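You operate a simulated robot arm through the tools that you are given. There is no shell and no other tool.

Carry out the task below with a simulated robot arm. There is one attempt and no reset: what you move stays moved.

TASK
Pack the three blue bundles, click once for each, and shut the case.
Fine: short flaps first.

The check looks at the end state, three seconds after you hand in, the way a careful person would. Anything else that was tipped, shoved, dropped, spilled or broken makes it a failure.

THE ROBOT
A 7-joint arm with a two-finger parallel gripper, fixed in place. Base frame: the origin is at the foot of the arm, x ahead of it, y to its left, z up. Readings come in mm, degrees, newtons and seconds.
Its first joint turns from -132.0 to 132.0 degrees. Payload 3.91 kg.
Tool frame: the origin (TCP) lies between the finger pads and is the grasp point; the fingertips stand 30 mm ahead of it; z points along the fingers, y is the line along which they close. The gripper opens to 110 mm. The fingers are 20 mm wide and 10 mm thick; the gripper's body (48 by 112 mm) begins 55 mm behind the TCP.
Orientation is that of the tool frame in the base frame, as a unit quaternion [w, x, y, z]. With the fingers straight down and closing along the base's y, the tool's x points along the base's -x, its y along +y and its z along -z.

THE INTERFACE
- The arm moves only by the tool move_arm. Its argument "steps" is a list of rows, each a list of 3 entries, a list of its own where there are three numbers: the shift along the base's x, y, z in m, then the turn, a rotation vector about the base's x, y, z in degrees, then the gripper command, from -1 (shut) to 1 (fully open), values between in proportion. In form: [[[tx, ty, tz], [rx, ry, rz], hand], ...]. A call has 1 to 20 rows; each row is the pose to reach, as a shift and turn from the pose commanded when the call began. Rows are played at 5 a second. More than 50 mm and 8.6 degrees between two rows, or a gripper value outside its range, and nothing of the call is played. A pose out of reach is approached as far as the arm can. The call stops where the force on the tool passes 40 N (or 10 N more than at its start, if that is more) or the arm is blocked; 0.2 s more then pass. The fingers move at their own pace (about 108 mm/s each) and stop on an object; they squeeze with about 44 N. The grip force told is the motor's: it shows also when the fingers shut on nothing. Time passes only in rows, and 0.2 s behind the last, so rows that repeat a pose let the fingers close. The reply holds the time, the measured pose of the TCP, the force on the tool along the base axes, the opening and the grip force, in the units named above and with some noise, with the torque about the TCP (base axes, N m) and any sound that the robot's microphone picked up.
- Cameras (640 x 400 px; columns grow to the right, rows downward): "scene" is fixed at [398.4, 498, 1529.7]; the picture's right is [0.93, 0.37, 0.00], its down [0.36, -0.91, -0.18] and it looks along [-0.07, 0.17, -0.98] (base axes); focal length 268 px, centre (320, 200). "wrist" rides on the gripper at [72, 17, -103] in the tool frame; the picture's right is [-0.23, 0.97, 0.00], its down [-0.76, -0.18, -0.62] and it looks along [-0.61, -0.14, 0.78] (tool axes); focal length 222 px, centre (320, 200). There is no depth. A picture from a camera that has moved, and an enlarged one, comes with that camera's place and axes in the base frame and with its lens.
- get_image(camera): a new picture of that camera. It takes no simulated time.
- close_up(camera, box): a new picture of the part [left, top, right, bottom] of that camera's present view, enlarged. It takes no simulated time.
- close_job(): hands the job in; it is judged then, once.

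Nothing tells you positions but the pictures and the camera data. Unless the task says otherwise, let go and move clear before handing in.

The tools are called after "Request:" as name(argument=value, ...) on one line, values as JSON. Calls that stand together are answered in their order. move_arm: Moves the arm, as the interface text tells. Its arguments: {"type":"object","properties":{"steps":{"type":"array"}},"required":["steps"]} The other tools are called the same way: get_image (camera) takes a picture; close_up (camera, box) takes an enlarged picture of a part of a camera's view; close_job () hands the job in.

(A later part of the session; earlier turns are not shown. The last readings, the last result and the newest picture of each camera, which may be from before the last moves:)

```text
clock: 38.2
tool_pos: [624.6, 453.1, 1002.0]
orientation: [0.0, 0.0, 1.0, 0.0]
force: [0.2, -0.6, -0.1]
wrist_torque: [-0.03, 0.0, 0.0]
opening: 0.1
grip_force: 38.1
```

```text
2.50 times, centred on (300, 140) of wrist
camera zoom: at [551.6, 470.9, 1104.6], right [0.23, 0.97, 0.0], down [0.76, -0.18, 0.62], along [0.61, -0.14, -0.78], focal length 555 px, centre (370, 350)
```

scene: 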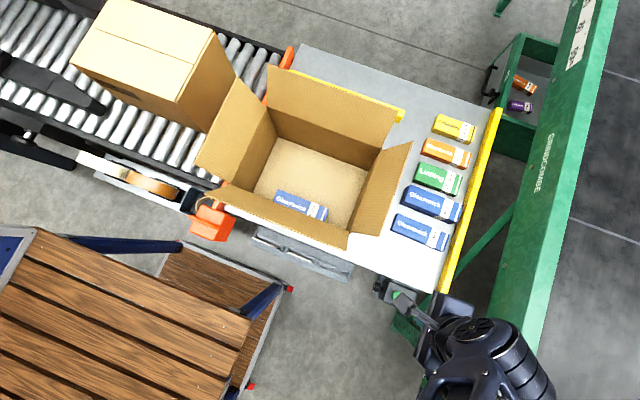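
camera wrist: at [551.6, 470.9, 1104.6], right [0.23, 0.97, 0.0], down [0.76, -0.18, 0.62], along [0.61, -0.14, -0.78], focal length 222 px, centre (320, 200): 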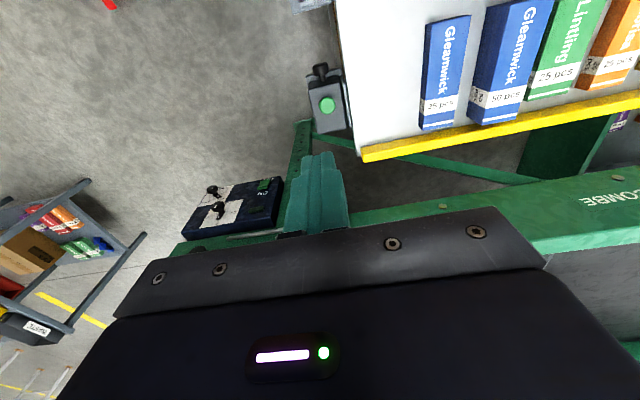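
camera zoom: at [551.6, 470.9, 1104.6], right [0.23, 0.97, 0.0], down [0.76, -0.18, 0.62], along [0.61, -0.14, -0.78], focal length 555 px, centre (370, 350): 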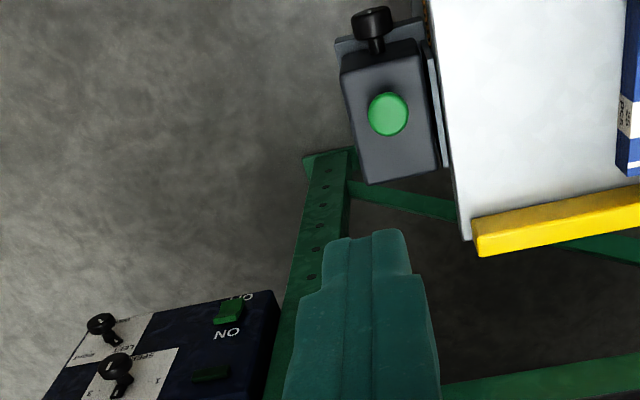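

The click button's cap is at about (682, 457, 635). I'll come down above it with the fingers closed and check alignment before pressing.

Request:
move_arm(steps=[[[0.03, 0.004, -0.02], [0, 0, 0], -1], [[0.057, 0.004, -0.05], [0, 0, 0], -1], [[0.057, 0.004, -0.09], [0, 0, 0], -1], [[0.057, 0.004, -0.13], [0, 0, 0], -1], [[0.057, 0.004, -0.17], [0, 0, 0], -1], [[0.057, 0.004, -0.21], [0, 0, 0], -1], [[0.057, 0.004, -0.25], [0, 0, 0], -1], [[0.057, 0.004, -0.28], [0, 0, 0], -1], [[0.057, 0.004, -0.3], [0, 0, 0], -1], [[0.057, 0.004, -0.3], [0, 0, 0], -1]])

Request:
get_image(camera="wrist")

Request:
close_up(camera="wrist", box=[220, 80, 420, 220])

Request:
close_up(camera="scene", box=[350, 240, 450, 320])

```text
clock: 40.4
tool_pos: [682.2, 458.4, 701.8]
orientation: [0.0, 0.0, 1.0, 0.0]
force: [0.3, -0.3, -1.1]
wrist_torque: [0.05, -0.02, 0.01]
opening: 0.3
grip_force: 37.4
```

```text
taken
camera wrist: at [609.0, 475.3, 804.6], right [0.23, 0.97, 0.0], down [0.76, -0.18, 0.62], along [0.61, -0.14, -0.78], focal length 222 px, centre (320, 200)
```

wrist: 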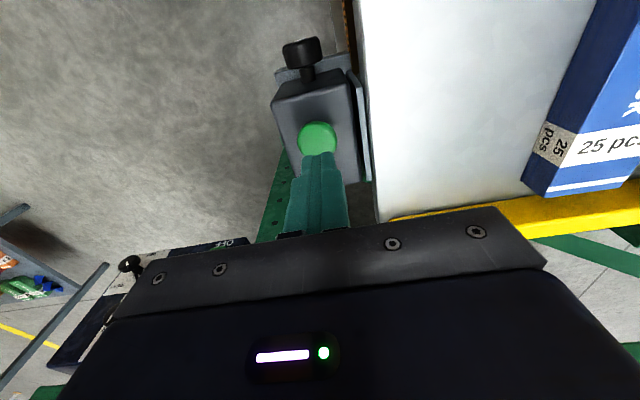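

```text
2.86 times, centred on (320, 150) of wrist
camera zoom: at [609.0, 475.3, 804.6], right [0.23, 0.97, 0.0], down [0.76, -0.18, 0.62], along [0.61, -0.14, -0.78], focal length 635 px, centre (320, 343)
```

zoom: 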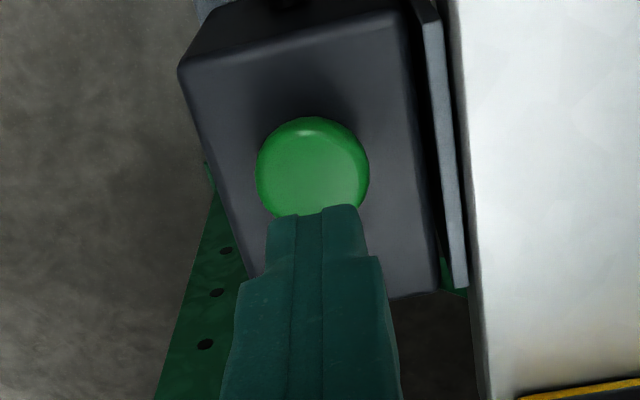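

```text
5.00 times, centred on (400, 280) of scene
camera zoom: at [398.4, 498.0, 1529.7], right [0.93, 0.37, 0.0], down [0.36, -0.91, -0.18], along [-0.07, 0.17, -0.98], focal length 1342 px, centre (-80, -200)
```

zoom: 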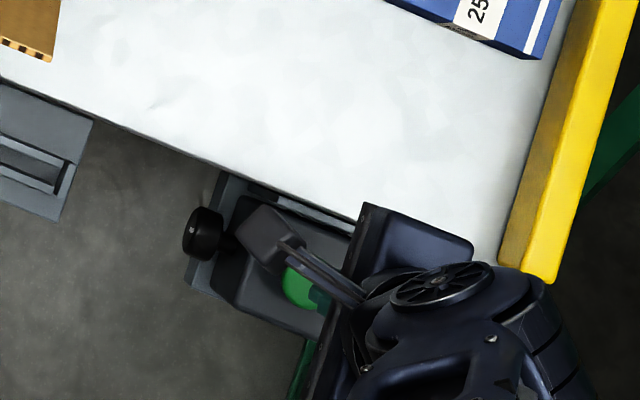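

Request:
move_arm(steps=[[[-0.003, 0, -0.01], [0, 0, 0], -1], [[-0.003, 0, -0.02], [0, 0, 0], -1], [[-0.003, 0, -0.026], [0, 0, 0], -1], [[-0.003, 0, -0.03], [0, 0, 0], -1]])

Request:
close_up(camera="wrist", box=[220, 80, 420, 220])

```text
clock: 41.4
tool_pos: [679.4, 458.8, 672.5]
orientation: [0.0, 0.0, 1.0, 0.001]
force: [0.4, -0.1, 0.0]
wrist_torque: [-0.04, -0.02, -0.02]
opening: 0.1
grip_force: 37.8
```

```text
2.86 times, centred on (320, 150) of wrist
camera zoom: at [606.0, 475.4, 774.8], right [0.23, 0.97, 0.0], down [0.76, -0.18, 0.62], along [0.61, -0.14, -0.78], focal length 635 px, centre (320, 343)
```

zoom: 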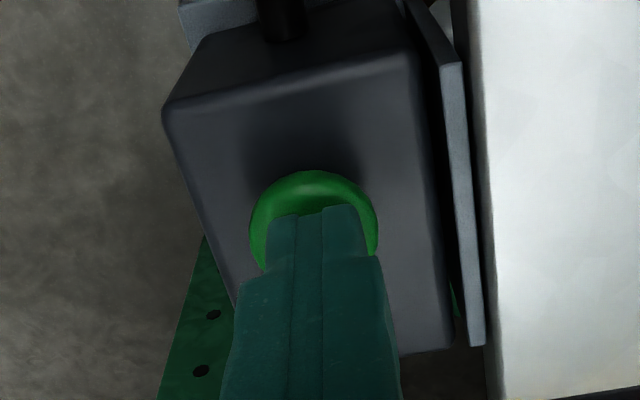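

Fingertips are centred just above the button. I'll press down in small steps and listen for the click.

Request:
move_arm(steps=[[[0, 0, -0.003], [0, 0, 0], -1], [[0, 0, -0.006], [0, 0, 0], -1]])

```text
clock: 42.0
tool_pos: [679.3, 457.5, 666.0]
orientation: [-0.001, 0.001, 1.0, 0.0]
force: [-0.3, 0.8, -0.1]
wrist_torque: [-0.03, -0.01, 0.01]
opening: 0.0
grip_force: 37.3
```

Request:
move_arm(steps=[[[0, 0, -0.002], [0, 0, 0], -1], [[0, 0, -0.004], [0, 0, 0], -1]])

```text
clock: 42.6
tool_pos: [679.2, 457.6, 662.5]
orientation: [0.0, 0.001, 1.0, 0.001]
force: [-0.7, -0.1, 1.1]
wrist_torque: [0.0, 0.02, 0.03]
opening: 0.0
grip_force: 38.0
```

Request:
move_arm(steps=[[[0, 0, -0.002], [0, 0, 0], -1], [[0, 0, -0.003], [0, 0, 0], -1]])

```text
clock: 43.2
tool_pos: [679.8, 457.2, 659.5]
orientation: [0.001, 0.0, 1.0, 0.0]
force: [-0.4, -0.1, 1.8]
wrist_torque: [-0.01, -0.01, -0.01]
opening: 0.0
grip_force: 37.5
```

Request:
move_arm(steps=[[[0, 0, -0.002], [0, 0, 0], -1], [[0, 0, -0.003], [0, 0, 0], -1]])

```text
clock: 43.8
tool_pos: [678.9, 457.9, 655.4]
orientation: [0.0, 0.0, 1.0, 0.0]
force: [-0.5, 0.1, 2.5]
wrist_torque: [-0.03, 0.01, -0.02]
opening: 0.0
grip_force: 37.6
heard: click
```

Heard one click, so I'll release the button straight up.

Request:
move_arm(steps=[[[0, 0, 0.01], [0, 0, 0], -1], [[0, 0, 0.03], [0, 0, 0], -1], [[0, 0, 0.06], [0, 0, 0], -1]])

Request:
close_up(camera="wrist", box=[220, 0, 420, 220])

```text
clock: 44.6
tool_pos: [678.7, 457.4, 716.0]
orientation: [0.0, 0.0, 1.0, 0.0]
force: [-0.4, -0.2, 0.3]
wrist_torque: [0.05, 0.01, 0.01]
opening: 0.0
grip_force: 38.1
```

```text
1.82 times, centred on (320, 110) of wrist
camera zoom: at [605.3, 474.7, 818.4], right [0.23, 0.97, 0.0], down [0.76, -0.18, 0.62], along [0.61, -0.14, -0.78], focal length 404 px, centre (320, 364)
```

zoom: 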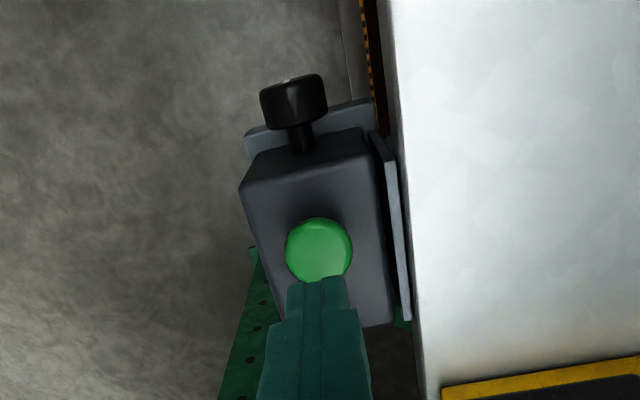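

Button released with no second click. Next is pack 25, centred near (680, 672), so I'll move above it with the gripper open.

Request:
move_arm(steps=[[[0, 0.03, 0.03], [0, 0, 0], -0.5], [[0, 0.07, 0.04], [0, 0, 0], 0.45], [[0, 0.11, 0.04], [0, 0, 0], 0.45], [[0, 0.15, 0.04], [0, 0, 0], 0.45], [[0, 0.19, 0.03], [0, 0, 0], 0.45], [[0, 0.215, 0.02], [0, 0, 0], 0.45], [[0, 0.215, 0.01], [0, 0, 0], 0.45], [[0, 0.215, 0.01], [0, 0, 0], 0.45]])

Request:
close_up(camera="wrist", box=[180, 0, 500, 240])

Request:
get_image(camera="scene")

```text
clock: 46.4
tool_pos: [679.3, 672.5, 726.5]
orientation: [0.0, 0.0, 1.0, 0.0]
force: [-0.1, -0.6, 0.3]
wrist_torque: [0.03, 0.02, 0.0]
opening: 79.8
grip_force: 0.0
```

```text
1.67 times, centred on (340, 120) of wrist
camera zoom: at [606.0, 690.0, 829.4], right [0.23, 0.97, 0.0], down [0.76, -0.18, 0.62], along [0.61, -0.14, -0.78], focal length 370 px, centre (287, 333)
```

zoom: 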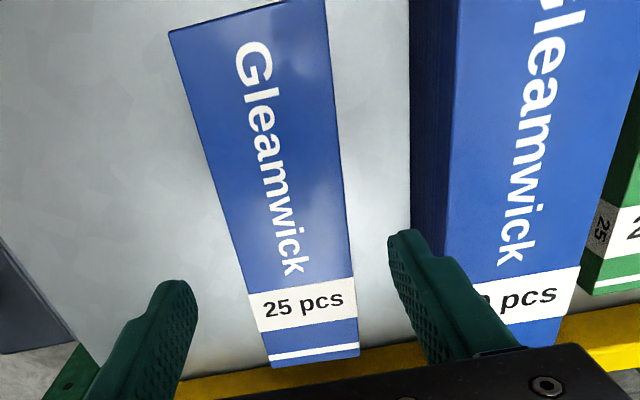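

```text
taken
```

scene: 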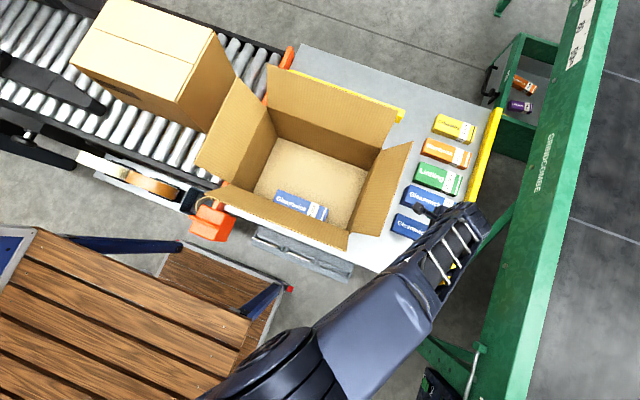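

Request:
move_arm(steps=[[[0, 0.001, -0.015], [0, 0, 0], 0.45], [[0, 0.001, -0.035], [0, 0, 0], 0.45], [[0, 0.001, -0.05], [0, 0, 0], 0.45], [[0, 0.001, -0.06], [0, 0, 0], 0.45], [[0, 0.001, -0.067], [0, 0, 0], 0.45], [[0, 0.001, -0.067], [0, 0, 0], 0.45]])

Request:
get_image(camera="wrist")

```text
clock: 47.8
tool_pos: [677.8, 674.4, 659.0]
orientation: [0.0, -0.001, 1.0, 0.001]
force: [0.3, -0.5, -0.5]
wrist_torque: [0.05, 0.0, 0.01]
opening: 79.8
grip_force: 0.1
```

```text
taken
camera wrist: at [605.7, 691.1, 762.3], right [0.23, 0.97, 0.0], down [0.76, -0.18, 0.62], along [0.61, -0.14, -0.78], focal length 222 px, centre (320, 200)
```

wrist: 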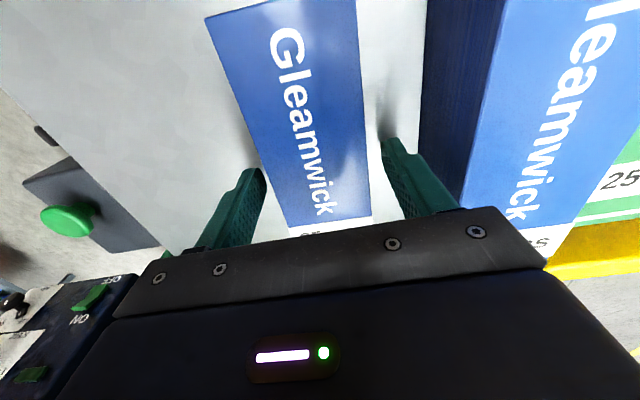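

Request:
move_arm(steps=[[[0, 0, -0.001], [0, 0, 0], 0.45], [[0, 0, -0.001], [0, 0, 0], 0.2], [[0, 0, -0.001], [0, 0, 0], 0.0], [[0, 0, -0.001], [0, 0, 0], -1], [[0, 0, -0.001], [0, 0, 0], -1], [[0, 0, -0.001], [0, 0, 0], -1], [[0, 0, 0.001], [0, 0, 0], -1], [[0, 0, 0.003], [0, 0, 0], -1], [[0, 0, 0.006], [0, 0, 0], -1], [[0, 0, 0.009], [0, 0, 0], -1], [[0, 0, 0.012], [0, 0, 0], -1]])

Request:
get_image(camera="wrist")

```text
clock: 50.2
tool_pos: [678.5, 673.5, 671.9]
orientation: [-0.001, 0.0, 1.0, 0.0]
force: [0.6, 0.1, -2.1]
wrist_torque: [-0.01, 0.01, 0.03]
opening: 59.9
grip_force: 43.7
```

```text
taken
camera wrist: at [605.6, 691.0, 774.2], right [0.23, 0.97, 0.0], down [0.76, -0.18, 0.62], along [0.61, -0.14, -0.78], focal length 222 px, centre (320, 200)
```

wrist: 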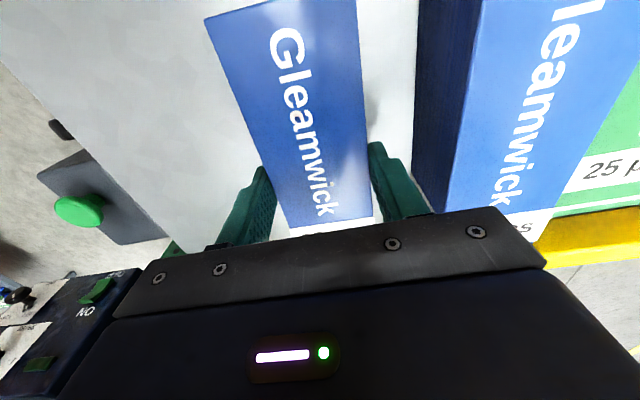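

Pack 25 is held. I'll lift slowly, then carry it over.

Request:
move_arm(steps=[[[0, 0, 0.005], [0, 0, 0], -1], [[0, 0, 0.012], [0, 0, 0], -1], [[0, 0, 0.02], [0, 0, 0], -1], [[0, 0, 0.03], [0, 0, 0], -1], [[0, 0, 0.045], [0, 0, 0], -1], [[0, 0, 0.065], [0, 0, 0], -1], [[0, 0, 0.085], [0, 0, 0], -1], [[0, 0, 0.105], [0, 0, 0], -1], [[0, 0, 0.13], [0, 0, 0], -1], [[0, 0, 0.155], [0, 0, 0], -1], [[0, 0, 0.18], [0, 0, 0], -1], [[0, 0, 0.205], [0, 0, 0], -1], [[0, 0, 0.23], [0, 0, 0], -1], [[0, 0, 0.255], [0, 0, 0], -1], [[0, 0, 0.28], [0, 0, 0], -1], [[0, 0, 0.305], [0, 0, 0], -1], [[0, 0, 0.33], [0, 0, 0], -1], [[0, 0, 0.35], [0, 0, 0], -1], [[0, 0, 0.36], [0, 0, 0], -1], [[0, 0, 0.365], [0, 0, 0], -1]])

Request:
get_image(camera="scene")

Request:
get_image(camera="wrist")

```text
clock: 54.4
tool_pos: [678.3, 674.2, 1036.9]
orientation: [0.0, 0.0, 1.0, 0.0]
force: [0.4, -0.1, -1.4]
wrist_torque: [0.01, 0.01, 0.01]
opening: 59.2
grip_force: 44.1
```

```text
taken
```

scene: 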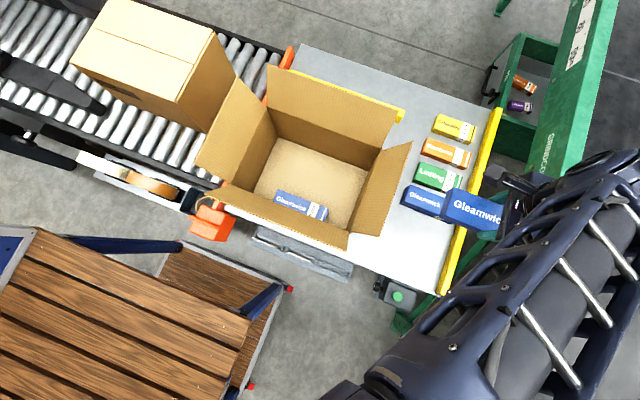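

```text
taken
camera wrist: at [605.3, 691.1, 1139.4], right [0.23, 0.97, 0.0], down [0.76, -0.18, 0.62], along [0.61, -0.14, -0.78], focal length 222 px, centre (320, 200)
```

wrist: 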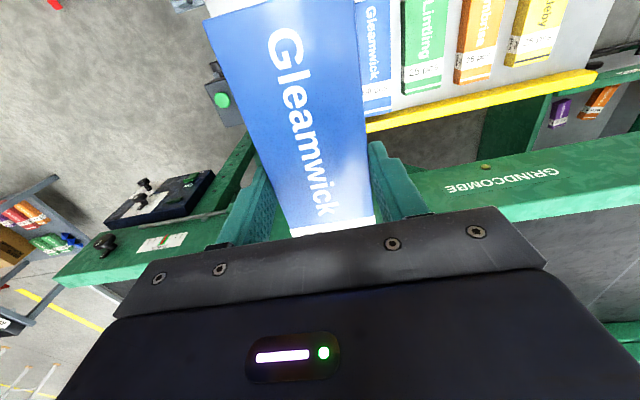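

Request:
move_arm(steps=[[[-0.015, 0.003, 0.002], [0, 0, 0], -1], [[-0.04, 0.008, 0.005], [0, 0, 0], -1], [[-0.07, 0.013, 0.005], [0, 0, 0], -1], [[-0.1, 0.018, 0.005], [0, 0, 0], -1], [[-0.13, 0.023, 0.005], [0, 0, 0], -1], [[-0.16, 0.028, 0.005], [0, 0, 0], -1], [[-0.19, 0.033, 0.005], [0, 0, 0], -1], [[-0.22, 0.038, 0.005], [0, 0, 0], -1], [[-0.25, 0.043, 0.005], [0, 0, 0], -1], [[-0.28, 0.048, 0.005], [0, 0, 0], -1], [[-0.31, 0.054, 0.005], [0, 0, 0], -1], [[-0.34, 0.06, 0.005], [0, 0, 0], -1], [[-0.37, 0.065, 0.005], [0, 0, 0], -1], [[-0.39, 0.066, 0.005], [0, 0, 0], -1], [[-0.394, 0.066, 0.005], [0, 0, 0], -1], [[-0.394, 0.066, -0.02], [0, 0, 0], -1], [[-0.394, 0.066, -0.05], [0, 0, 0], -1], [[-0.394, 0.066, -0.08], [0, 0, 0], -1], [[-0.394, 0.066, -0.11], [0, 0, 0], -1], [[-0.394, 0.066, -0.13], [0, 0, 0], -1]])

Request:
get_image(camera="scene")

Request:
get_image(camera="wrist")

```text
clock: 58.6
tool_pos: [285.1, 740.1, 905.8]
orientation: [0.0, 0.0, 1.0, -0.001]
force: [0.0, 0.6, -1.3]
wrist_torque: [0.02, 0.02, 0.03]
opening: 59.5
grip_force: 44.4
```

```text
taken
```

scene: 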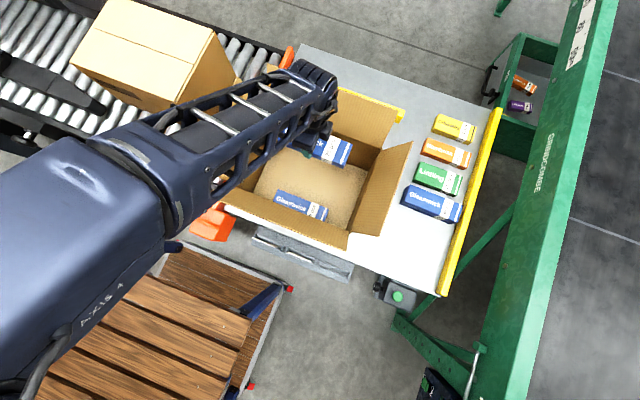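

```text
taken
camera wrist: at [211.5, 757.3, 1009.0], right [0.23, 0.97, 0.0], down [0.76, -0.18, 0.62], along [0.61, -0.14, -0.78], focal length 222 px, centre (320, 200)
```

wrist: 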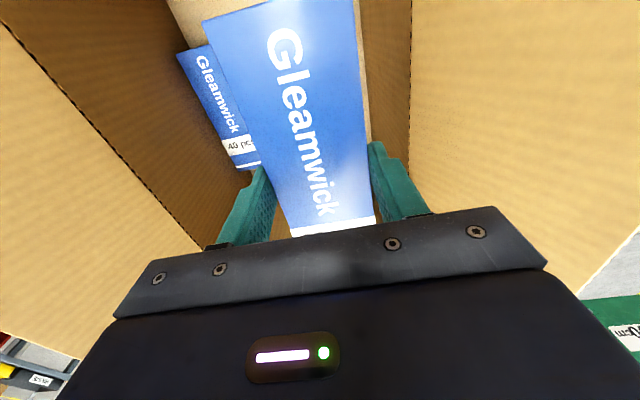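

The far wall reads y≈812 and the gripper body edge is at 796, so there's room. I'll lower it in.

Request:
move_arm(steps=[[[0, 0, -0.02], [0, 0, 0], -1], [[0, 0, -0.04], [0, 0, 0], -1], [[0, 0, -0.06], [0, 0, 0], -1], [[0, 0, -0.08], [0, 0, 0], -1], [[0, 0, -0.1], [0, 0, 0], -1], [[0, 0, -0.12], [0, 0, 0], -1], [[0, 0, -0.14], [0, 0, 0], -1], [[0, 0, -0.16], [0, 0, 0], -1], [[0, 0, -0.18], [0, 0, 0], -1], [[0, 0, -0.2], [0, 0, 0], -1], [[0, 0, -0.215], [0, 0, 0], -1], [[0, 0, -0.225], [0, 0, 0], -1], [[0, 0, -0.232], [0, 0, 0], -1], [[0, 0, -0.236], [0, 0, 0], -1]])

Request:
get_image(camera="wrist")

Request:
get_image(camera="scene")

```text
clock: 61.6
tool_pos: [283.1, 740.0, 669.5]
orientation: [0.0, 0.0, 1.0, 0.0]
force: [0.6, 0.2, -1.9]
wrist_torque: [0.04, 0.04, 0.0]
opening: 59.1
grip_force: 43.6
```

```text
taken
camera wrist: at [211.3, 757.0, 772.8], right [0.23, 0.97, 0.0], down [0.76, -0.18, 0.62], along [0.61, -0.14, -0.78], focal length 222 px, centre (320, 200)
```

wrist: 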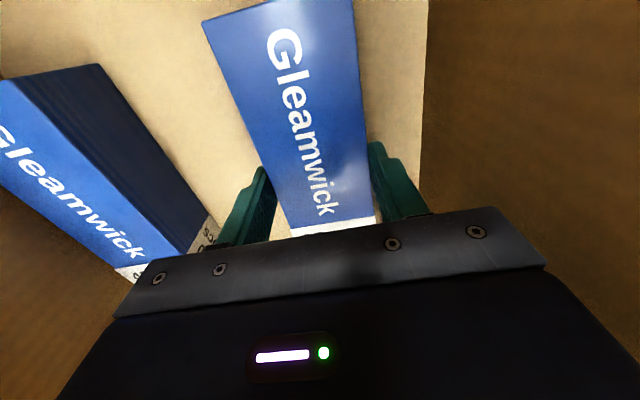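

```text
taken
```

scene: 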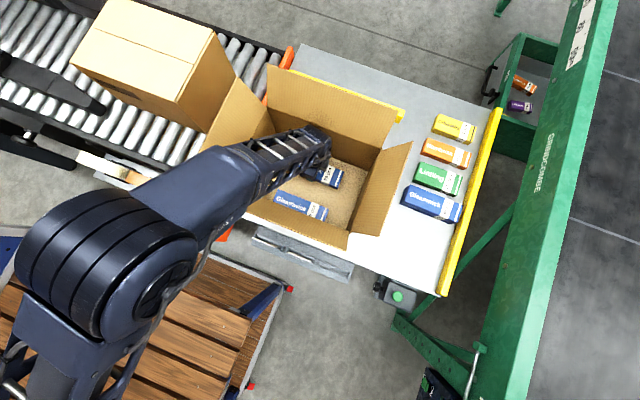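

Request:
move_arm(steps=[[[0, 0, -0.002], [0, 0, 0], -1], [[0, 0, -0.003], [0, 0, 0], -1]])

```text
clock: 62.2
tool_pos: [284.0, 739.4, 667.5]
orientation: [0.0, 0.0, 1.0, 0.0]
force: [0.2, 0.4, -1.3]
wrist_torque: [-0.02, 0.03, -0.02]
opening: 59.2
grip_force: 43.9
```

Request:
move_arm(steps=[[[0, 0, -0.001], [0, 0, 0], -1], [[0, 0, -0.002], [0, 0, 0], -1]])

```text
clock: 62.8
tool_pos: [285.4, 740.9, 666.0]
orientation: [0.0, 0.0, 1.0, 0.0]
force: [0.7, -0.1, -1.3]
wrist_torque: [0.05, 0.04, 0.02]
opening: 59.2
grip_force: 44.0
```

Request:
move_arm(steps=[[[0, 0, -0.001], [0, 0, 0], -1], [[0, 0, -0.002], [0, 0, 0], -1]])

```text
clock: 63.4
tool_pos: [284.6, 739.7, 663.6]
orientation: [0.0, 0.0, 1.0, 0.0]
force: [0.1, -2.1, 2.9]
wrist_torque: [-0.15, -0.3, -0.18]
opening: 59.4
grip_force: 43.8
```

Contact made. I'll release, rise clear, then close the fingers and slide this pack toward the far wall from its near side.

Request:
move_arm(steps=[[[0, 0, 0], [0, 0, 0], 0.1], [[0, 0, 0], [0, 0, 0], 0.3], [[0, 0, 0], [0, 0, 0], 0.45], [[0, 0, 0], [0, 0, 0], 0.45], [[0, 0, 0.012], [0, 0, 0], 0.45], [[0, 0, 0.032], [0, 0, 0], 0.45], [[0, 0, 0.052], [0, 0, 0], 0.45], [[0, 0, 0.072], [0, 0, 0], 0.45], [[0, -0.02, 0.075], [0, 0, 0], 0.0], [[0, -0.04, 0.075], [0, 0, 0], -1], [[0, -0.055, 0.075], [0, 0, 0], -1], [[0, -0.055, 0.075], [0, 0, 0], -1]])

Request:
get_image(camera="wrist")

```text
clock: 66.0
tool_pos: [285.9, 684.2, 737.0]
orientation: [-0.001, -0.001, 1.0, 0.0]
force: [0.6, -0.5, -0.5]
wrist_torque: [-0.02, 0.02, -0.04]
opening: 0.0
grip_force: 38.1
```

```text
taken
camera wrist: at [212.5, 702.4, 840.6], right [0.23, 0.97, 0.0], down [0.76, -0.18, 0.62], along [0.61, -0.14, -0.78], focal length 222 px, centre (320, 200)
```

wrist: 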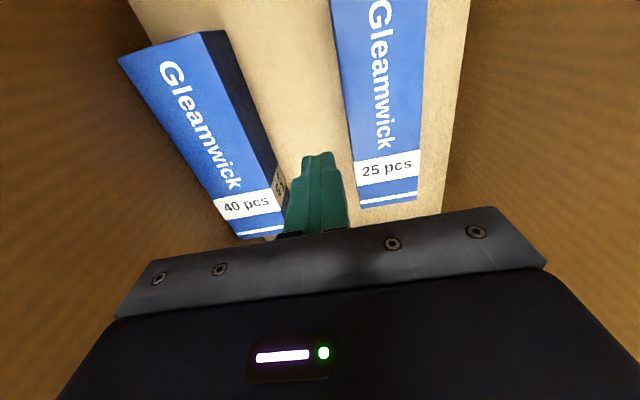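

Request:
move_arm(steps=[[[0, 0, -0.02], [0, 0, 0], -1], [[0, 0, -0.04], [0, 0, 0], -1], [[0, 0, -0.055], [0, 0, 0], -1], [[0, 0, -0.066], [0, 0, 0], -1], [[0, 0.01, -0.066], [0, 0, 0], -1], [[0, 0.018, -0.066], [0, 0, 0], -1], [[0, 0.026, -0.066], [0, 0, 0], -1], [[0, 0.034, -0.066], [0, 0, 0], -1], [[0, 0.042, -0.066], [0, 0, 0], -1], [[0, 0.048, -0.066], [0, 0, 0], -1], [[0, 0.052, -0.066], [0, 0, 0], -1]])

Request:
get_image(camera="wrist")

```text
clock: 68.4
tool_pos: [285.7, 735.7, 671.6]
orientation: [0.0, 0.0, 1.0, 0.0]
force: [-1.1, -0.1, 0.8]
wrist_torque: [-0.01, 0.02, 0.02]
opening: 0.2
grip_force: 37.2
```

```text
taken
camera wrist: at [211.5, 754.4, 774.6], right [0.23, 0.97, 0.0], down [0.76, -0.18, 0.62], along [0.61, -0.14, -0.78], focal length 222 px, centre (320, 200)
```

wrist: 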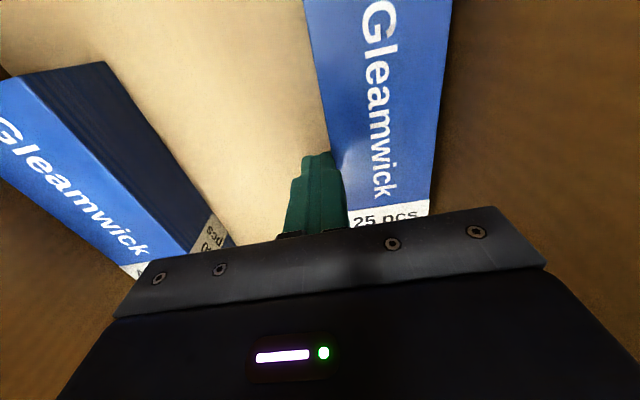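

Both packs now sit against the side walls, leaving a gap of about 113 mm. I'll back out and go to the button for the second click.

Request:
move_arm(steps=[[[0, -0.012, 0.002], [0, 0, 0], -1], [[0, -0.03, 0.03], [0, 0, 0], -1], [[0, -0.04, 0.07], [0, 0, 0], -1], [[0, -0.04, 0.11], [0, 0, 0], -1], [[0, -0.04, 0.15], [0, 0, 0], -1], [[0, -0.04, 0.19], [0, 0, 0], -1], [[0, -0.04, 0.23], [0, 0, 0], -1], [[0, -0.04, 0.27], [0, 0, 0], -1], [[0, -0.04, 0.31], [0, 0, 0], -1], [[0, -0.04, 0.35], [0, 0, 0], -1], [[0.02, -0.06, 0.37], [0, 0, 0], -1], [[0.06, -0.08, 0.375], [0, 0, 0], -1], [[0.1, -0.1, 0.375], [0, 0, 0], -1], [[0.14, -0.12, 0.375], [0, 0, 0], -1], [[0.18, -0.145, 0.375], [0, 0, 0], -1], [[0.22, -0.17, 0.375], [0, 0, 0], -1], [[0.26, -0.195, 0.375], [0, 0, 0], -1], [[0.3, -0.22, 0.375], [0, 0, 0], -1], [[0.34, -0.245, 0.365], [0, 0, 0], -1], [[0.37, -0.265, 0.34], [0, 0, 0], -1]])

Request:
get_image(camera="scene")

```text
clock: 72.6
tool_pos: [654.1, 472.0, 1011.4]
orientation: [0.0, 0.0, 1.0, 0.0]
force: [-0.5, 0.3, 0.9]
wrist_torque: [0.0, -0.08, 0.0]
opening: 0.0
grip_force: 37.7
```

```text
taken
```

scene: 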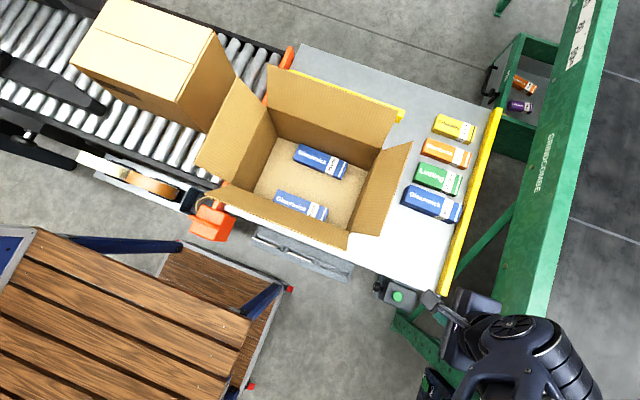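

Request:
move_arm(steps=[[[0.02, -0.012, -0.03], [0, 0, 0], -1], [[0.025, -0.014, -0.07], [0, 0, 0], -1], [[0.025, -0.014, -0.11], [0, 0, 0], -1], [[0.025, -0.014, -0.15], [0, 0, 0], -1], [[0.025, -0.014, -0.19], [0, 0, 0], -1], [[0.025, -0.014, -0.23], [0, 0, 0], -1], [[0.025, -0.014, -0.27], [0, 0, 0], -1], [[0.025, -0.014, -0.3], [0, 0, 0], -1], [[0.025, -0.014, -0.32], [0, 0, 0], -1], [[0.025, -0.014, -0.335], [0, 0, 0], -1], [[0.025, -0.014, -0.338], [0, 0, 0], -1]])

Request:
close_up(camera="wrist", box=[220, 80, 420, 220])

```text
clock: 75.0
tool_pos: [679.7, 457.9, 674.7]
orientation: [-0.001, 0.0, 1.0, 0.0]
force: [0.0, 0.1, -0.9]
wrist_torque: [0.02, 0.02, 0.02]
opening: 0.0
grip_force: 37.3
```

```text
2.86 times, centred on (320, 150) of wrist
camera zoom: at [607.1, 475.2, 777.5], right [0.23, 0.97, 0.0], down [0.76, -0.18, 0.62], along [0.61, -0.14, -0.78], focal length 635 px, centre (320, 343)
```

zoom: 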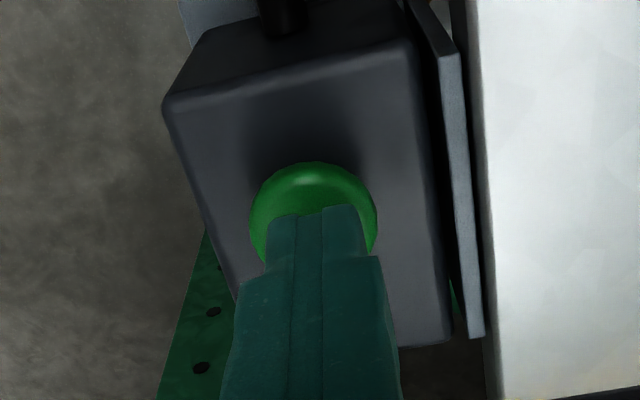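

Request:
move_arm(steps=[[[0, 0, -0.006], [0, 0, 0], -1], [[0, 0, -0.01], [0, 0, 0], -1], [[0, 0, -0.013], [0, 0, 0], -1], [[0, 0, -0.016], [0, 0, 0], -1], [[0, 0, -0.018], [0, 0, 0], -1]])

```text
clock: 76.2
tool_pos: [680.2, 457.5, 656.0]
orientation: [0.0, -0.001, 1.0, -0.001]
force: [-0.9, -0.5, 2.5]
wrist_torque: [-0.01, 0.01, -0.03]
opening: 0.1
grip_force: 37.8
heard: click
```

Second click heard. I'll lift off and move near pack 50, which is at the edge of the arm's reach, to look at it.

Request:
move_arm(steps=[[[0, 0, 0.015], [0, 0, 0], -1], [[0, 0, 0.05], [0, 0, 0], -1], [[0, 0.03, 0.08], [0, 0, 0], -1], [[-0.01, 0.07, 0.1], [0, 0, 0], -1], [[-0.02, 0.11, 0.11], [0, 0, 0], 0], [[-0.03, 0.15, 0.11], [0, 0, 0], 0.45], [[-0.04, 0.19, 0.11], [0, 0, 0], 0.45], [[-0.05, 0.23, 0.11], [0, 0, 0], 0.45], [[-0.06, 0.27, 0.11], [0, 0, 0], 0.45], [[-0.065, 0.3, 0.11], [0, 0, 0], 0.45], [[-0.065, 0.3, 0.11], [0, 0, 0], 0.45]])

Request:
get_image(camera="wrist")

Request:
close_up(camera="wrist", box=[180, 0, 500, 240])

Request:
get_image(camera="scene")

```text
clock: 78.6
tool_pos: [613.7, 758.5, 766.8]
orientation: [0.001, 0.001, 1.0, 0.001]
force: [0.7, 0.9, -1.2]
wrist_torque: [-0.01, 0.0, 0.0]
opening: 80.0
grip_force: 0.0
```

```text
taken
camera wrist: at [541.6, 776.0, 869.6], right [0.23, 0.97, 0.0], down [0.76, -0.18, 0.62], along [0.61, -0.14, -0.78], focal length 222 px, centre (320, 200)
```

wrist: 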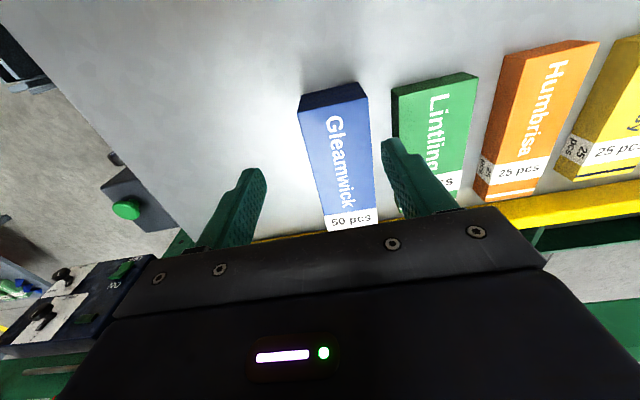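

```text
1.67 times, centred on (340, 120) of wrist
camera zoom: at [541.6, 776.0, 869.6], right [0.23, 0.97, 0.0], down [0.76, -0.18, 0.62], along [0.61, -0.14, -0.78], focal length 370 px, centre (287, 333)
```

zoom: 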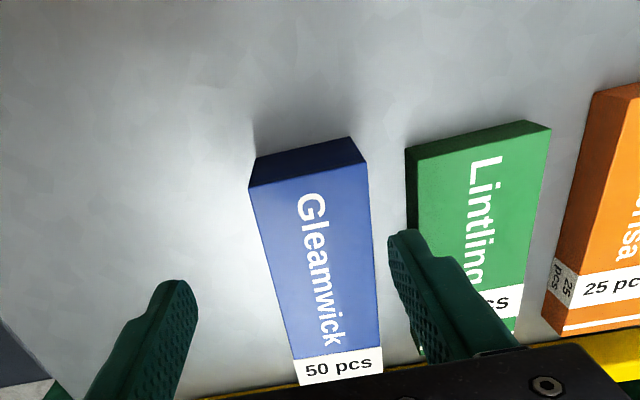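

```text
taken
```

scene: 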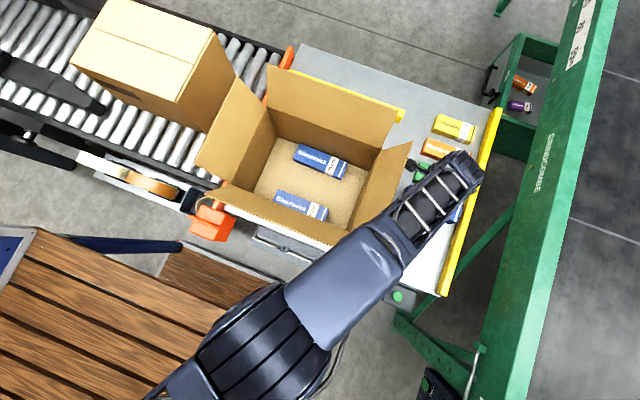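

Pack 50 sits at y 743–802 with its near end at x 596, and its centre is beyond vertical reach. I'll grip its near end, slide it along the table toward -y into the freed space, then regrasp it at its centre.

Request:
move_arm(steps=[[[-0.001, 0.008, 0], [0, 0, 0], 0.45], [[-0.001, 0.015, -0.005], [0, 0, 0], 0.45], [[-0.001, 0.015, -0.03], [0, 0, 0], 0.45], [[-0.001, 0.015, -0.05], [0, 0, 0], 0.45], [[-0.001, 0.015, -0.05], [0, 0, 0], 0.45]])

Request:
close_up(camera="wrist", box=[180, 0, 500, 240])

Request:
get_image(camera="scene")

```text
clock: 79.8
tool_pos: [613.1, 774.4, 717.3]
orientation: [0.0, 0.0, 1.0, 0.001]
force: [-0.4, 0.1, 0.3]
wrist_torque: [0.0, -0.02, -0.01]
opening: 79.9
grip_force: 0.1
```

```text
1.67 times, centred on (340, 120) of wrist
camera zoom: at [540.7, 790.6, 819.4], right [0.23, 0.97, 0.0], down [0.76, -0.18, 0.62], along [0.61, -0.14, -0.78], focal length 370 px, centre (287, 333)
```

zoom: 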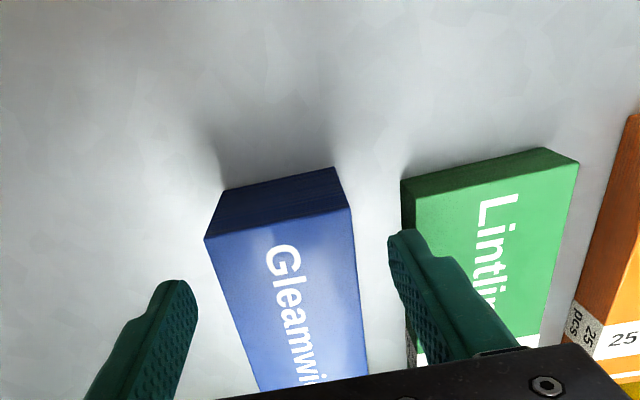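

```text
taken
```

scene: 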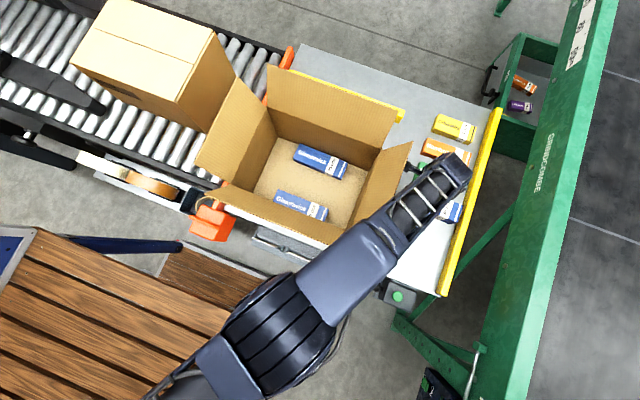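

Request:
move_arm(steps=[[[0, -0.001, -0.012], [0, 0, 0], 0.45], [[0, -0.001, -0.024], [0, 0, 0], 0.45], [[0, -0.001, -0.036], [0, 0, 0], 0.45], [[0, -0.001, -0.046], [0, 0, 0], 0.45], [[0, -0.001, -0.053], [0, 0, 0], 0.45], [[0, -0.001, -0.053], [0, 0, 0], 0.45]])

Request:
get_image(camera="wrist")

Request:
get_image(camera="scene")

```text
clock: 81.2
tool_pos: [617.8, 773.6, 670.1]
orientation: [0.003, 0.001, 1.0, 0.004]
force: [0.4, 0.1, -0.1]
wrist_torque: [-0.02, -0.02, -0.01]
opening: 79.8
grip_force: 0.0
```

```text
taken
camera wrist: at [543.9, 789.8, 773.3], right [0.23, 0.97, 0.01], down [0.76, -0.18, 0.63], along [0.61, -0.14, -0.78], focal length 222 px, centre (320, 200)
```

wrist: 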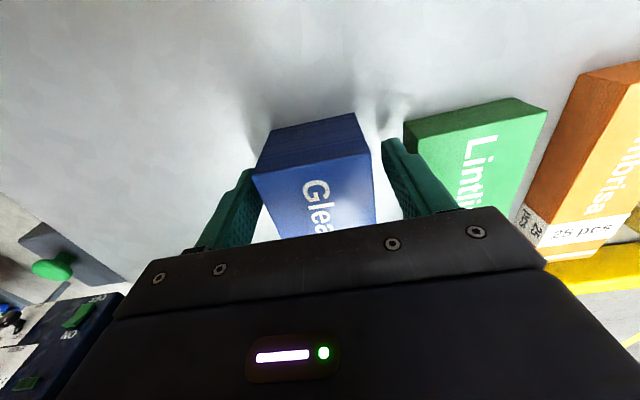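

```text
taken
```

scene: 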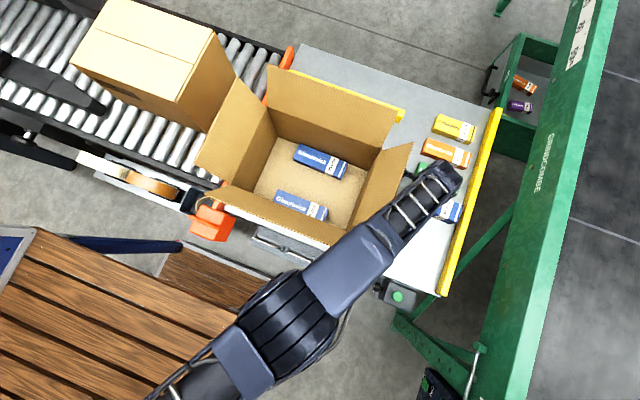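

The arm is right at its reach limit but the fingers straddle the pack's end properly. I'll close on it and then slide it in -y.

Request:
move_arm(steps=[[[0.0, 0, 0.006], [0, 0, 0], 0.2], [[0.0, 0, 0.006], [0, 0, 0], 0.0], [[0.0, 0, 0.006], [0, 0, 0], -1], [[0.0, 0, 0.006], [0, 0, 0], -1], [[0.0, 0, 0.006], [0, 0, 0], -1]])

Request:
get_image(camera="wrist")

```text
clock: 82.4
tool_pos: [614.2, 773.0, 669.5]
orientation: [0.001, 0.001, 1.0, 0.001]
force: [6.3, -4.5, 26.9]
wrist_torque: [-0.12, -0.01, -0.18]
opening: 59.8
grip_force: 44.0
```

```text
taken
camera wrist: at [540.9, 789.2, 773.8], right [0.23, 0.97, 0.0], down [0.76, -0.18, 0.62], along [0.61, -0.14, -0.78], focal length 222 px, centre (320, 200)
```

wrist: 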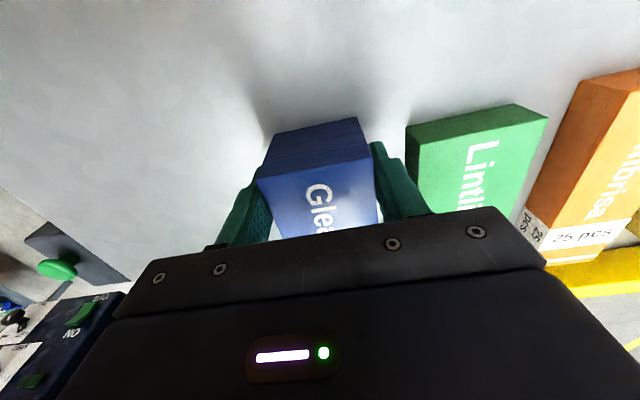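

Request:
move_arm(steps=[[[0, 0, 0.002], [0, 0, 0], -1], [[0, -0.002, 0.003], [0, 0, 0], -1]])

```text
clock: 83.0
tool_pos: [611.6, 771.1, 671.1]
orientation: [-0.001, 0.0, 1.0, -0.002]
force: [-0.8, 7.9, 14.3]
wrist_torque: [0.54, -0.56, 0.25]
opening: 59.9
grip_force: 44.5
```

Request:
move_arm(steps=[[[0, -0.003, 0.002], [0, 0, 0], -1], [[0, -0.006, 0.002], [0, 0, 0], -1], [[0, -0.01, 0.002], [0, 0, 0], -1]])

Request:
get_image(camera="wrist")

```text
clock: 83.8
tool_pos: [613.2, 758.8, 673.9]
orientation: [0.0, 0.0, 1.0, 0.0]
force: [-0.5, 0.6, -2.6]
wrist_torque: [-0.02, 0.23, -0.02]
opening: 59.7
grip_force: 44.4
```

```text
taken
camera wrist: at [540.8, 777.0, 776.4], right [0.23, 0.97, 0.0], down [0.76, -0.18, 0.62], along [0.61, -0.14, -0.78], focal length 222 px, centre (320, 200)
```

wrist: 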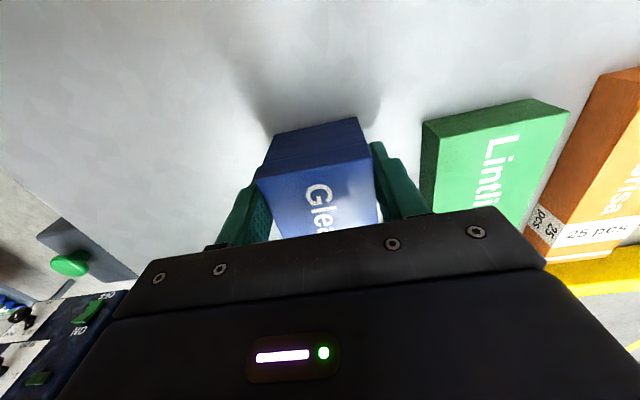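

The pack is held just off the table. I'll slide it to y≈672 and set it down.

Request:
move_arm(steps=[[[0, -0.01, 0], [0, 0, 0], -1], [[0, -0.022, 0], [0, 0, 0], -1], [[0, -0.034, 0], [0, 0, 0], -1], [[0, -0.046, 0], [0, 0, 0], -1], [[0, -0.058, 0], [0, 0, 0], -1], [[0, -0.07, 0], [0, 0, 0], -1], [[0, -0.08, 0], [0, 0, 0], -1], [[0, -0.087, 0], [0, 0, 0], -1], [[0, -0.087, -0.002], [0, 0, 0], -1]])

Request:
get_image(camera="wrist")

```text
clock: 85.8
tool_pos: [613.5, 672.4, 672.3]
orientation: [0.0, 0.0, 1.0, 0.0]
force: [-0.3, -0.6, -4.0]
wrist_torque: [0.02, 0.2, -0.02]
opening: 59.6
grip_force: 44.4
```

```text
taken
camera wrist: at [540.8, 690.1, 774.8], right [0.23, 0.97, 0.0], down [0.76, -0.18, 0.62], along [0.61, -0.14, -0.78], focal length 222 px, centre (320, 200)
```

wrist: 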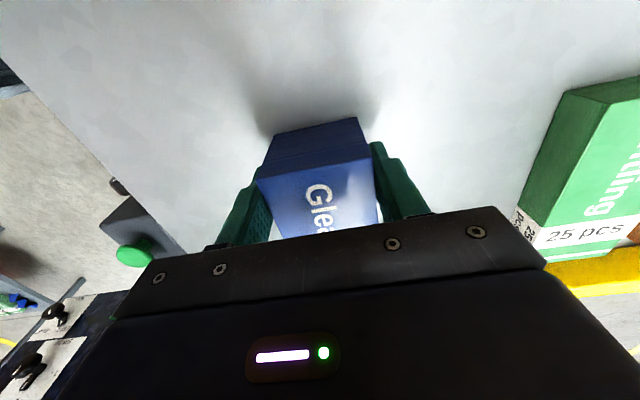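

Request:
move_arm(steps=[[[0, 0, -0.001], [0, 0, 0], -1], [[0, 0, -0.002], [0, 0, 0], -1]])

```text
clock: 86.4
tool_pos: [613.6, 673.0, 670.3]
orientation: [0.0, 0.0, 1.0, 0.0]
force: [-2.5, -2.8, 7.9]
wrist_torque: [-0.47, 0.54, -0.04]
opening: 59.9
grip_force: 43.8
```

Request:
move_arm(steps=[[[0, 0, 0], [0, 0, 0], 0.1], [[0, 0, 0], [0, 0, 0], 0.3], [[0, 0, 0], [0, 0, 0], 0.45], [[0, 0, 0], [0, 0, 0], 0.45], [[0, 0, 0.015], [0, 0, 0], 0.45], [[0, 0, 0.035], [0, 0, 0], 0.45], [[0, 0, 0.06], [0, 0, 0], 0.45], [[0.03, 0, 0.06], [0, 0, 0], 0.45], [[0.06, 0, 0.06], [0, 0, 0], 0.45], [[0.066, 0, 0.06], [0, 0, 0], 0.45], [[0.066, 0, 0.06], [0, 0, 0], 0.45]])

Request:
close_up(camera="wrist", box=[180, 0, 500, 240])

Request:
get_image(camera="scene")

```text
clock: 88.8
tool_pos: [681.4, 673.0, 729.8]
orientation: [-0.001, 0.001, 1.0, 0.0]
force: [0.1, -0.1, 0.4]
wrist_torque: [-0.04, -0.03, 0.05]
opening: 79.7
grip_force: 0.0
```

```text
1.67 times, centred on (340, 120) of wrist
camera zoom: at [607.2, 690.3, 833.0], right [0.23, 0.97, 0.0], down [0.76, -0.18, 0.62], along [0.61, -0.14, -0.78], focal length 370 px, centre (287, 333)
```

zoom: 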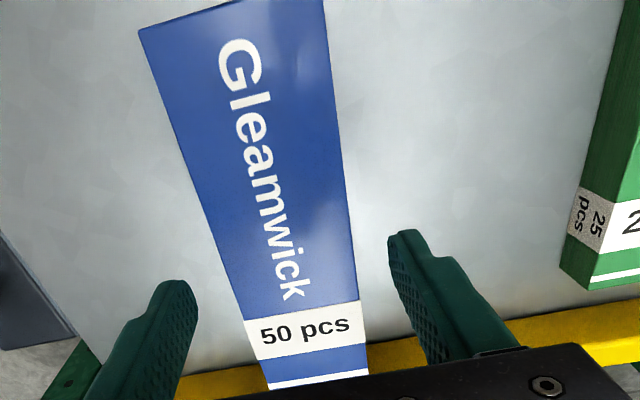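

```text
taken
```

scene: 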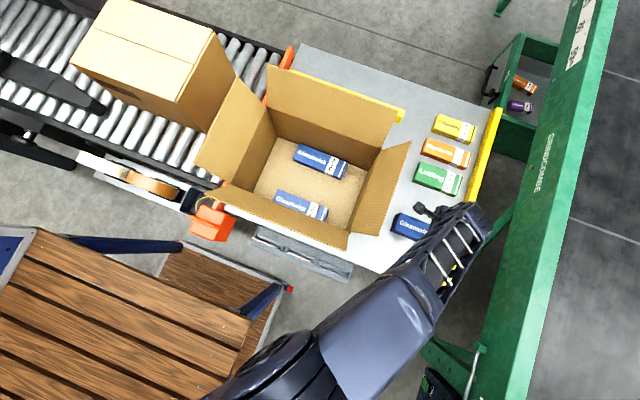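

Request:
move_arm(steps=[[[0, 0, -0.015], [0, 0, 0], 0.45], [[0, 0, -0.035], [0, 0, 0], 0.45], [[0, 0, -0.053], [0, 0, 0], 0.45], [[0, 0, -0.065], [0, 0, 0], 0.45], [[0, 0, -0.07], [0, 0, 0], 0.45], [[0, 0, -0.07], [0, 0, 0], 0.2], [[0, 0, -0.07], [0, 0, 0], 0.0], [[0, 0, -0.07], [0, 0, 0], -1], [[0, 0, -0.07], [0, 0, 0], -1], [[0, 0, -0.07], [0, 0, 0], -1], [[0, 0, -0.068], [0, 0, 0], -1], [[0, 0, -0.065], [0, 0, 0], -1], [[0, 0, -0.06], [0, 0, 0], -1]])

Request:
get_image(camera="wrist")

```text
clock: 91.6
tool_pos: [679.9, 673.2, 669.4]
orientation: [-0.001, 0.0, 1.0, -0.001]
force: [-0.2, -0.6, -2.9]
wrist_torque: [0.03, 0.01, 0.02]
opening: 59.8
grip_force: 43.9
```

```text
taken
camera wrist: at [606.9, 689.8, 773.0], right [0.23, 0.97, 0.0], down [0.76, -0.18, 0.62], along [0.61, -0.14, -0.78], focal length 222 px, centre (320, 200)
```

wrist: 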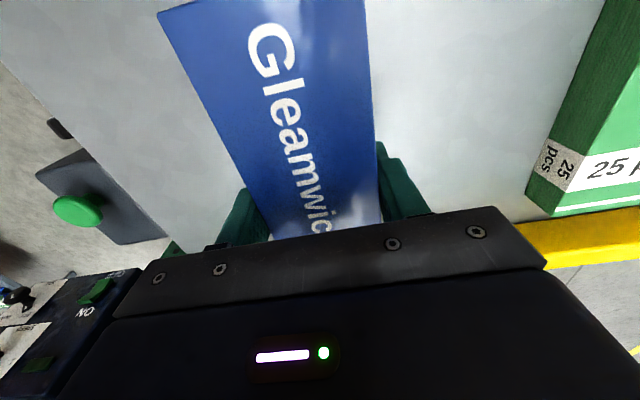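

Pack 50 is held at its centre. Lifting gradually.

Request:
move_arm(steps=[[[0, 0, 0.005], [0, 0, 0], -1], [[0, 0, 0.012], [0, 0, 0], -1], [[0, 0, 0.02], [0, 0, 0], -1], [[0, 0, 0.03], [0, 0, 0], -1], [[0, 0, 0.045], [0, 0, 0], -1], [[0, 0, 0.065], [0, 0, 0], -1], [[0, 0, 0.085], [0, 0, 0], -1], [[0, 0, 0.105], [0, 0, 0], -1], [[0, 0, 0.13], [0, 0, 0], -1], [[0, 0, 0.155], [0, 0, 0], -1], [[0, 0, 0.18], [0, 0, 0], -1], [[0, 0, 0.205], [0, 0, 0], -1], [[0, 0, 0.23], [0, 0, 0], -1], [[0, 0, 0.255], [0, 0, 0], -1], [[0, 0, 0.28], [0, 0, 0], -1], [[0, 0, 0.305], [0, 0, 0], -1], [[0, 0, 0.33], [0, 0, 0], -1], [[0, 0, 0.35], [0, 0, 0], -1], [[0, 0, 0.36], [0, 0, 0], -1], [[0, 0, 0.368], [0, 0, 0], -1]])

Request:
move_arm(steps=[[[-0.015, 0.001, 0.002], [0, 0, 0], -1], [[-0.04, 0.003, 0.005], [0, 0, 0], -1], [[-0.07, 0.005, 0.005], [0, 0, 0], -1], [[-0.1, 0.007, 0.005], [0, 0, 0], -1], [[-0.13, 0.009, 0.005], [0, 0, 0], -1], [[-0.16, 0.011, 0.005], [0, 0, 0], -1], [[-0.19, 0.012, 0.005], [0, 0, 0], -1], [[-0.22, 0.013, 0.005], [0, 0, 0], -1], [[-0.25, 0.014, 0.005], [0, 0, 0], -1], [[-0.28, 0.015, 0.005], [0, 0, 0], -1], [[-0.31, 0.016, 0.005], [0, 0, 0], -1], [[-0.34, 0.0165, 0.005], [0, 0, 0], -1], [[-0.37, 0.0165, 0.005], [0, 0, 0], -1], [[-0.39, 0.0165, 0.005], [0, 0, 0], -1], [[-0.396, 0.0165, 0.005], [0, 0, 0], -1], [[-0.396, 0.0165, -0.02], [0, 0, 0], -1], [[-0.396, 0.0165, -0.05], [0, 0, 0], -1], [[-0.396, 0.0165, -0.08], [0, 0, 0], -1], [[-0.396, 0.0165, -0.11], [0, 0, 0], -1], [[-0.396, 0.0165, -0.13], [0, 0, 0], -1]])

Request:
get_image(camera="wrist")

Request:
get_image(camera="scene")

```text
clock: 95.8
tool_pos: [679.9, 671.8, 1039.0]
orientation: [0.0, 0.0, 1.0, 0.0]
force: [0.1, 1.2, -2.5]
wrist_torque: [-0.01, 0.02, 0.03]
opening: 59.9
grip_force: 43.6
```

```text
clock: 100.0
tool_pos: [283.9, 688.9, 909.4]
orientation: [0.0, 0.001, 1.0, 0.0]
force: [-0.4, 0.1, -2.7]
wrist_torque: [-0.01, 0.05, -0.02]
opening: 59.7
grip_force: 44.2
```

```text
taken
camera wrist: at [211.1, 706.5, 1011.5], right [0.23, 0.97, 0.0], down [0.76, -0.18, 0.62], along [0.61, -0.14, -0.78], focal length 222 px, centre (320, 200)
```

wrist: 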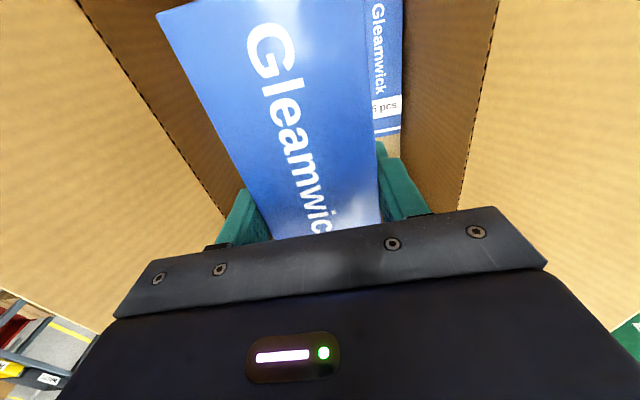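

```text
taken
```

scene: 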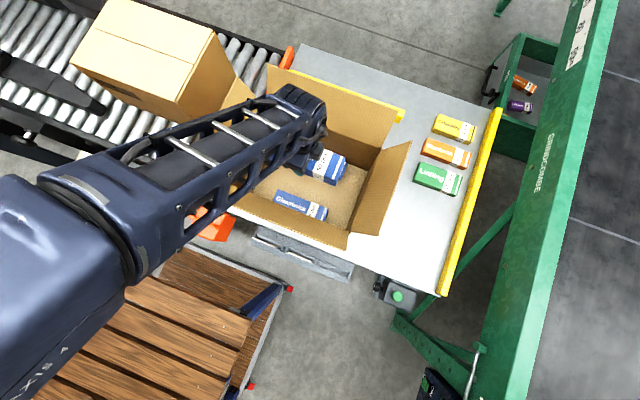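

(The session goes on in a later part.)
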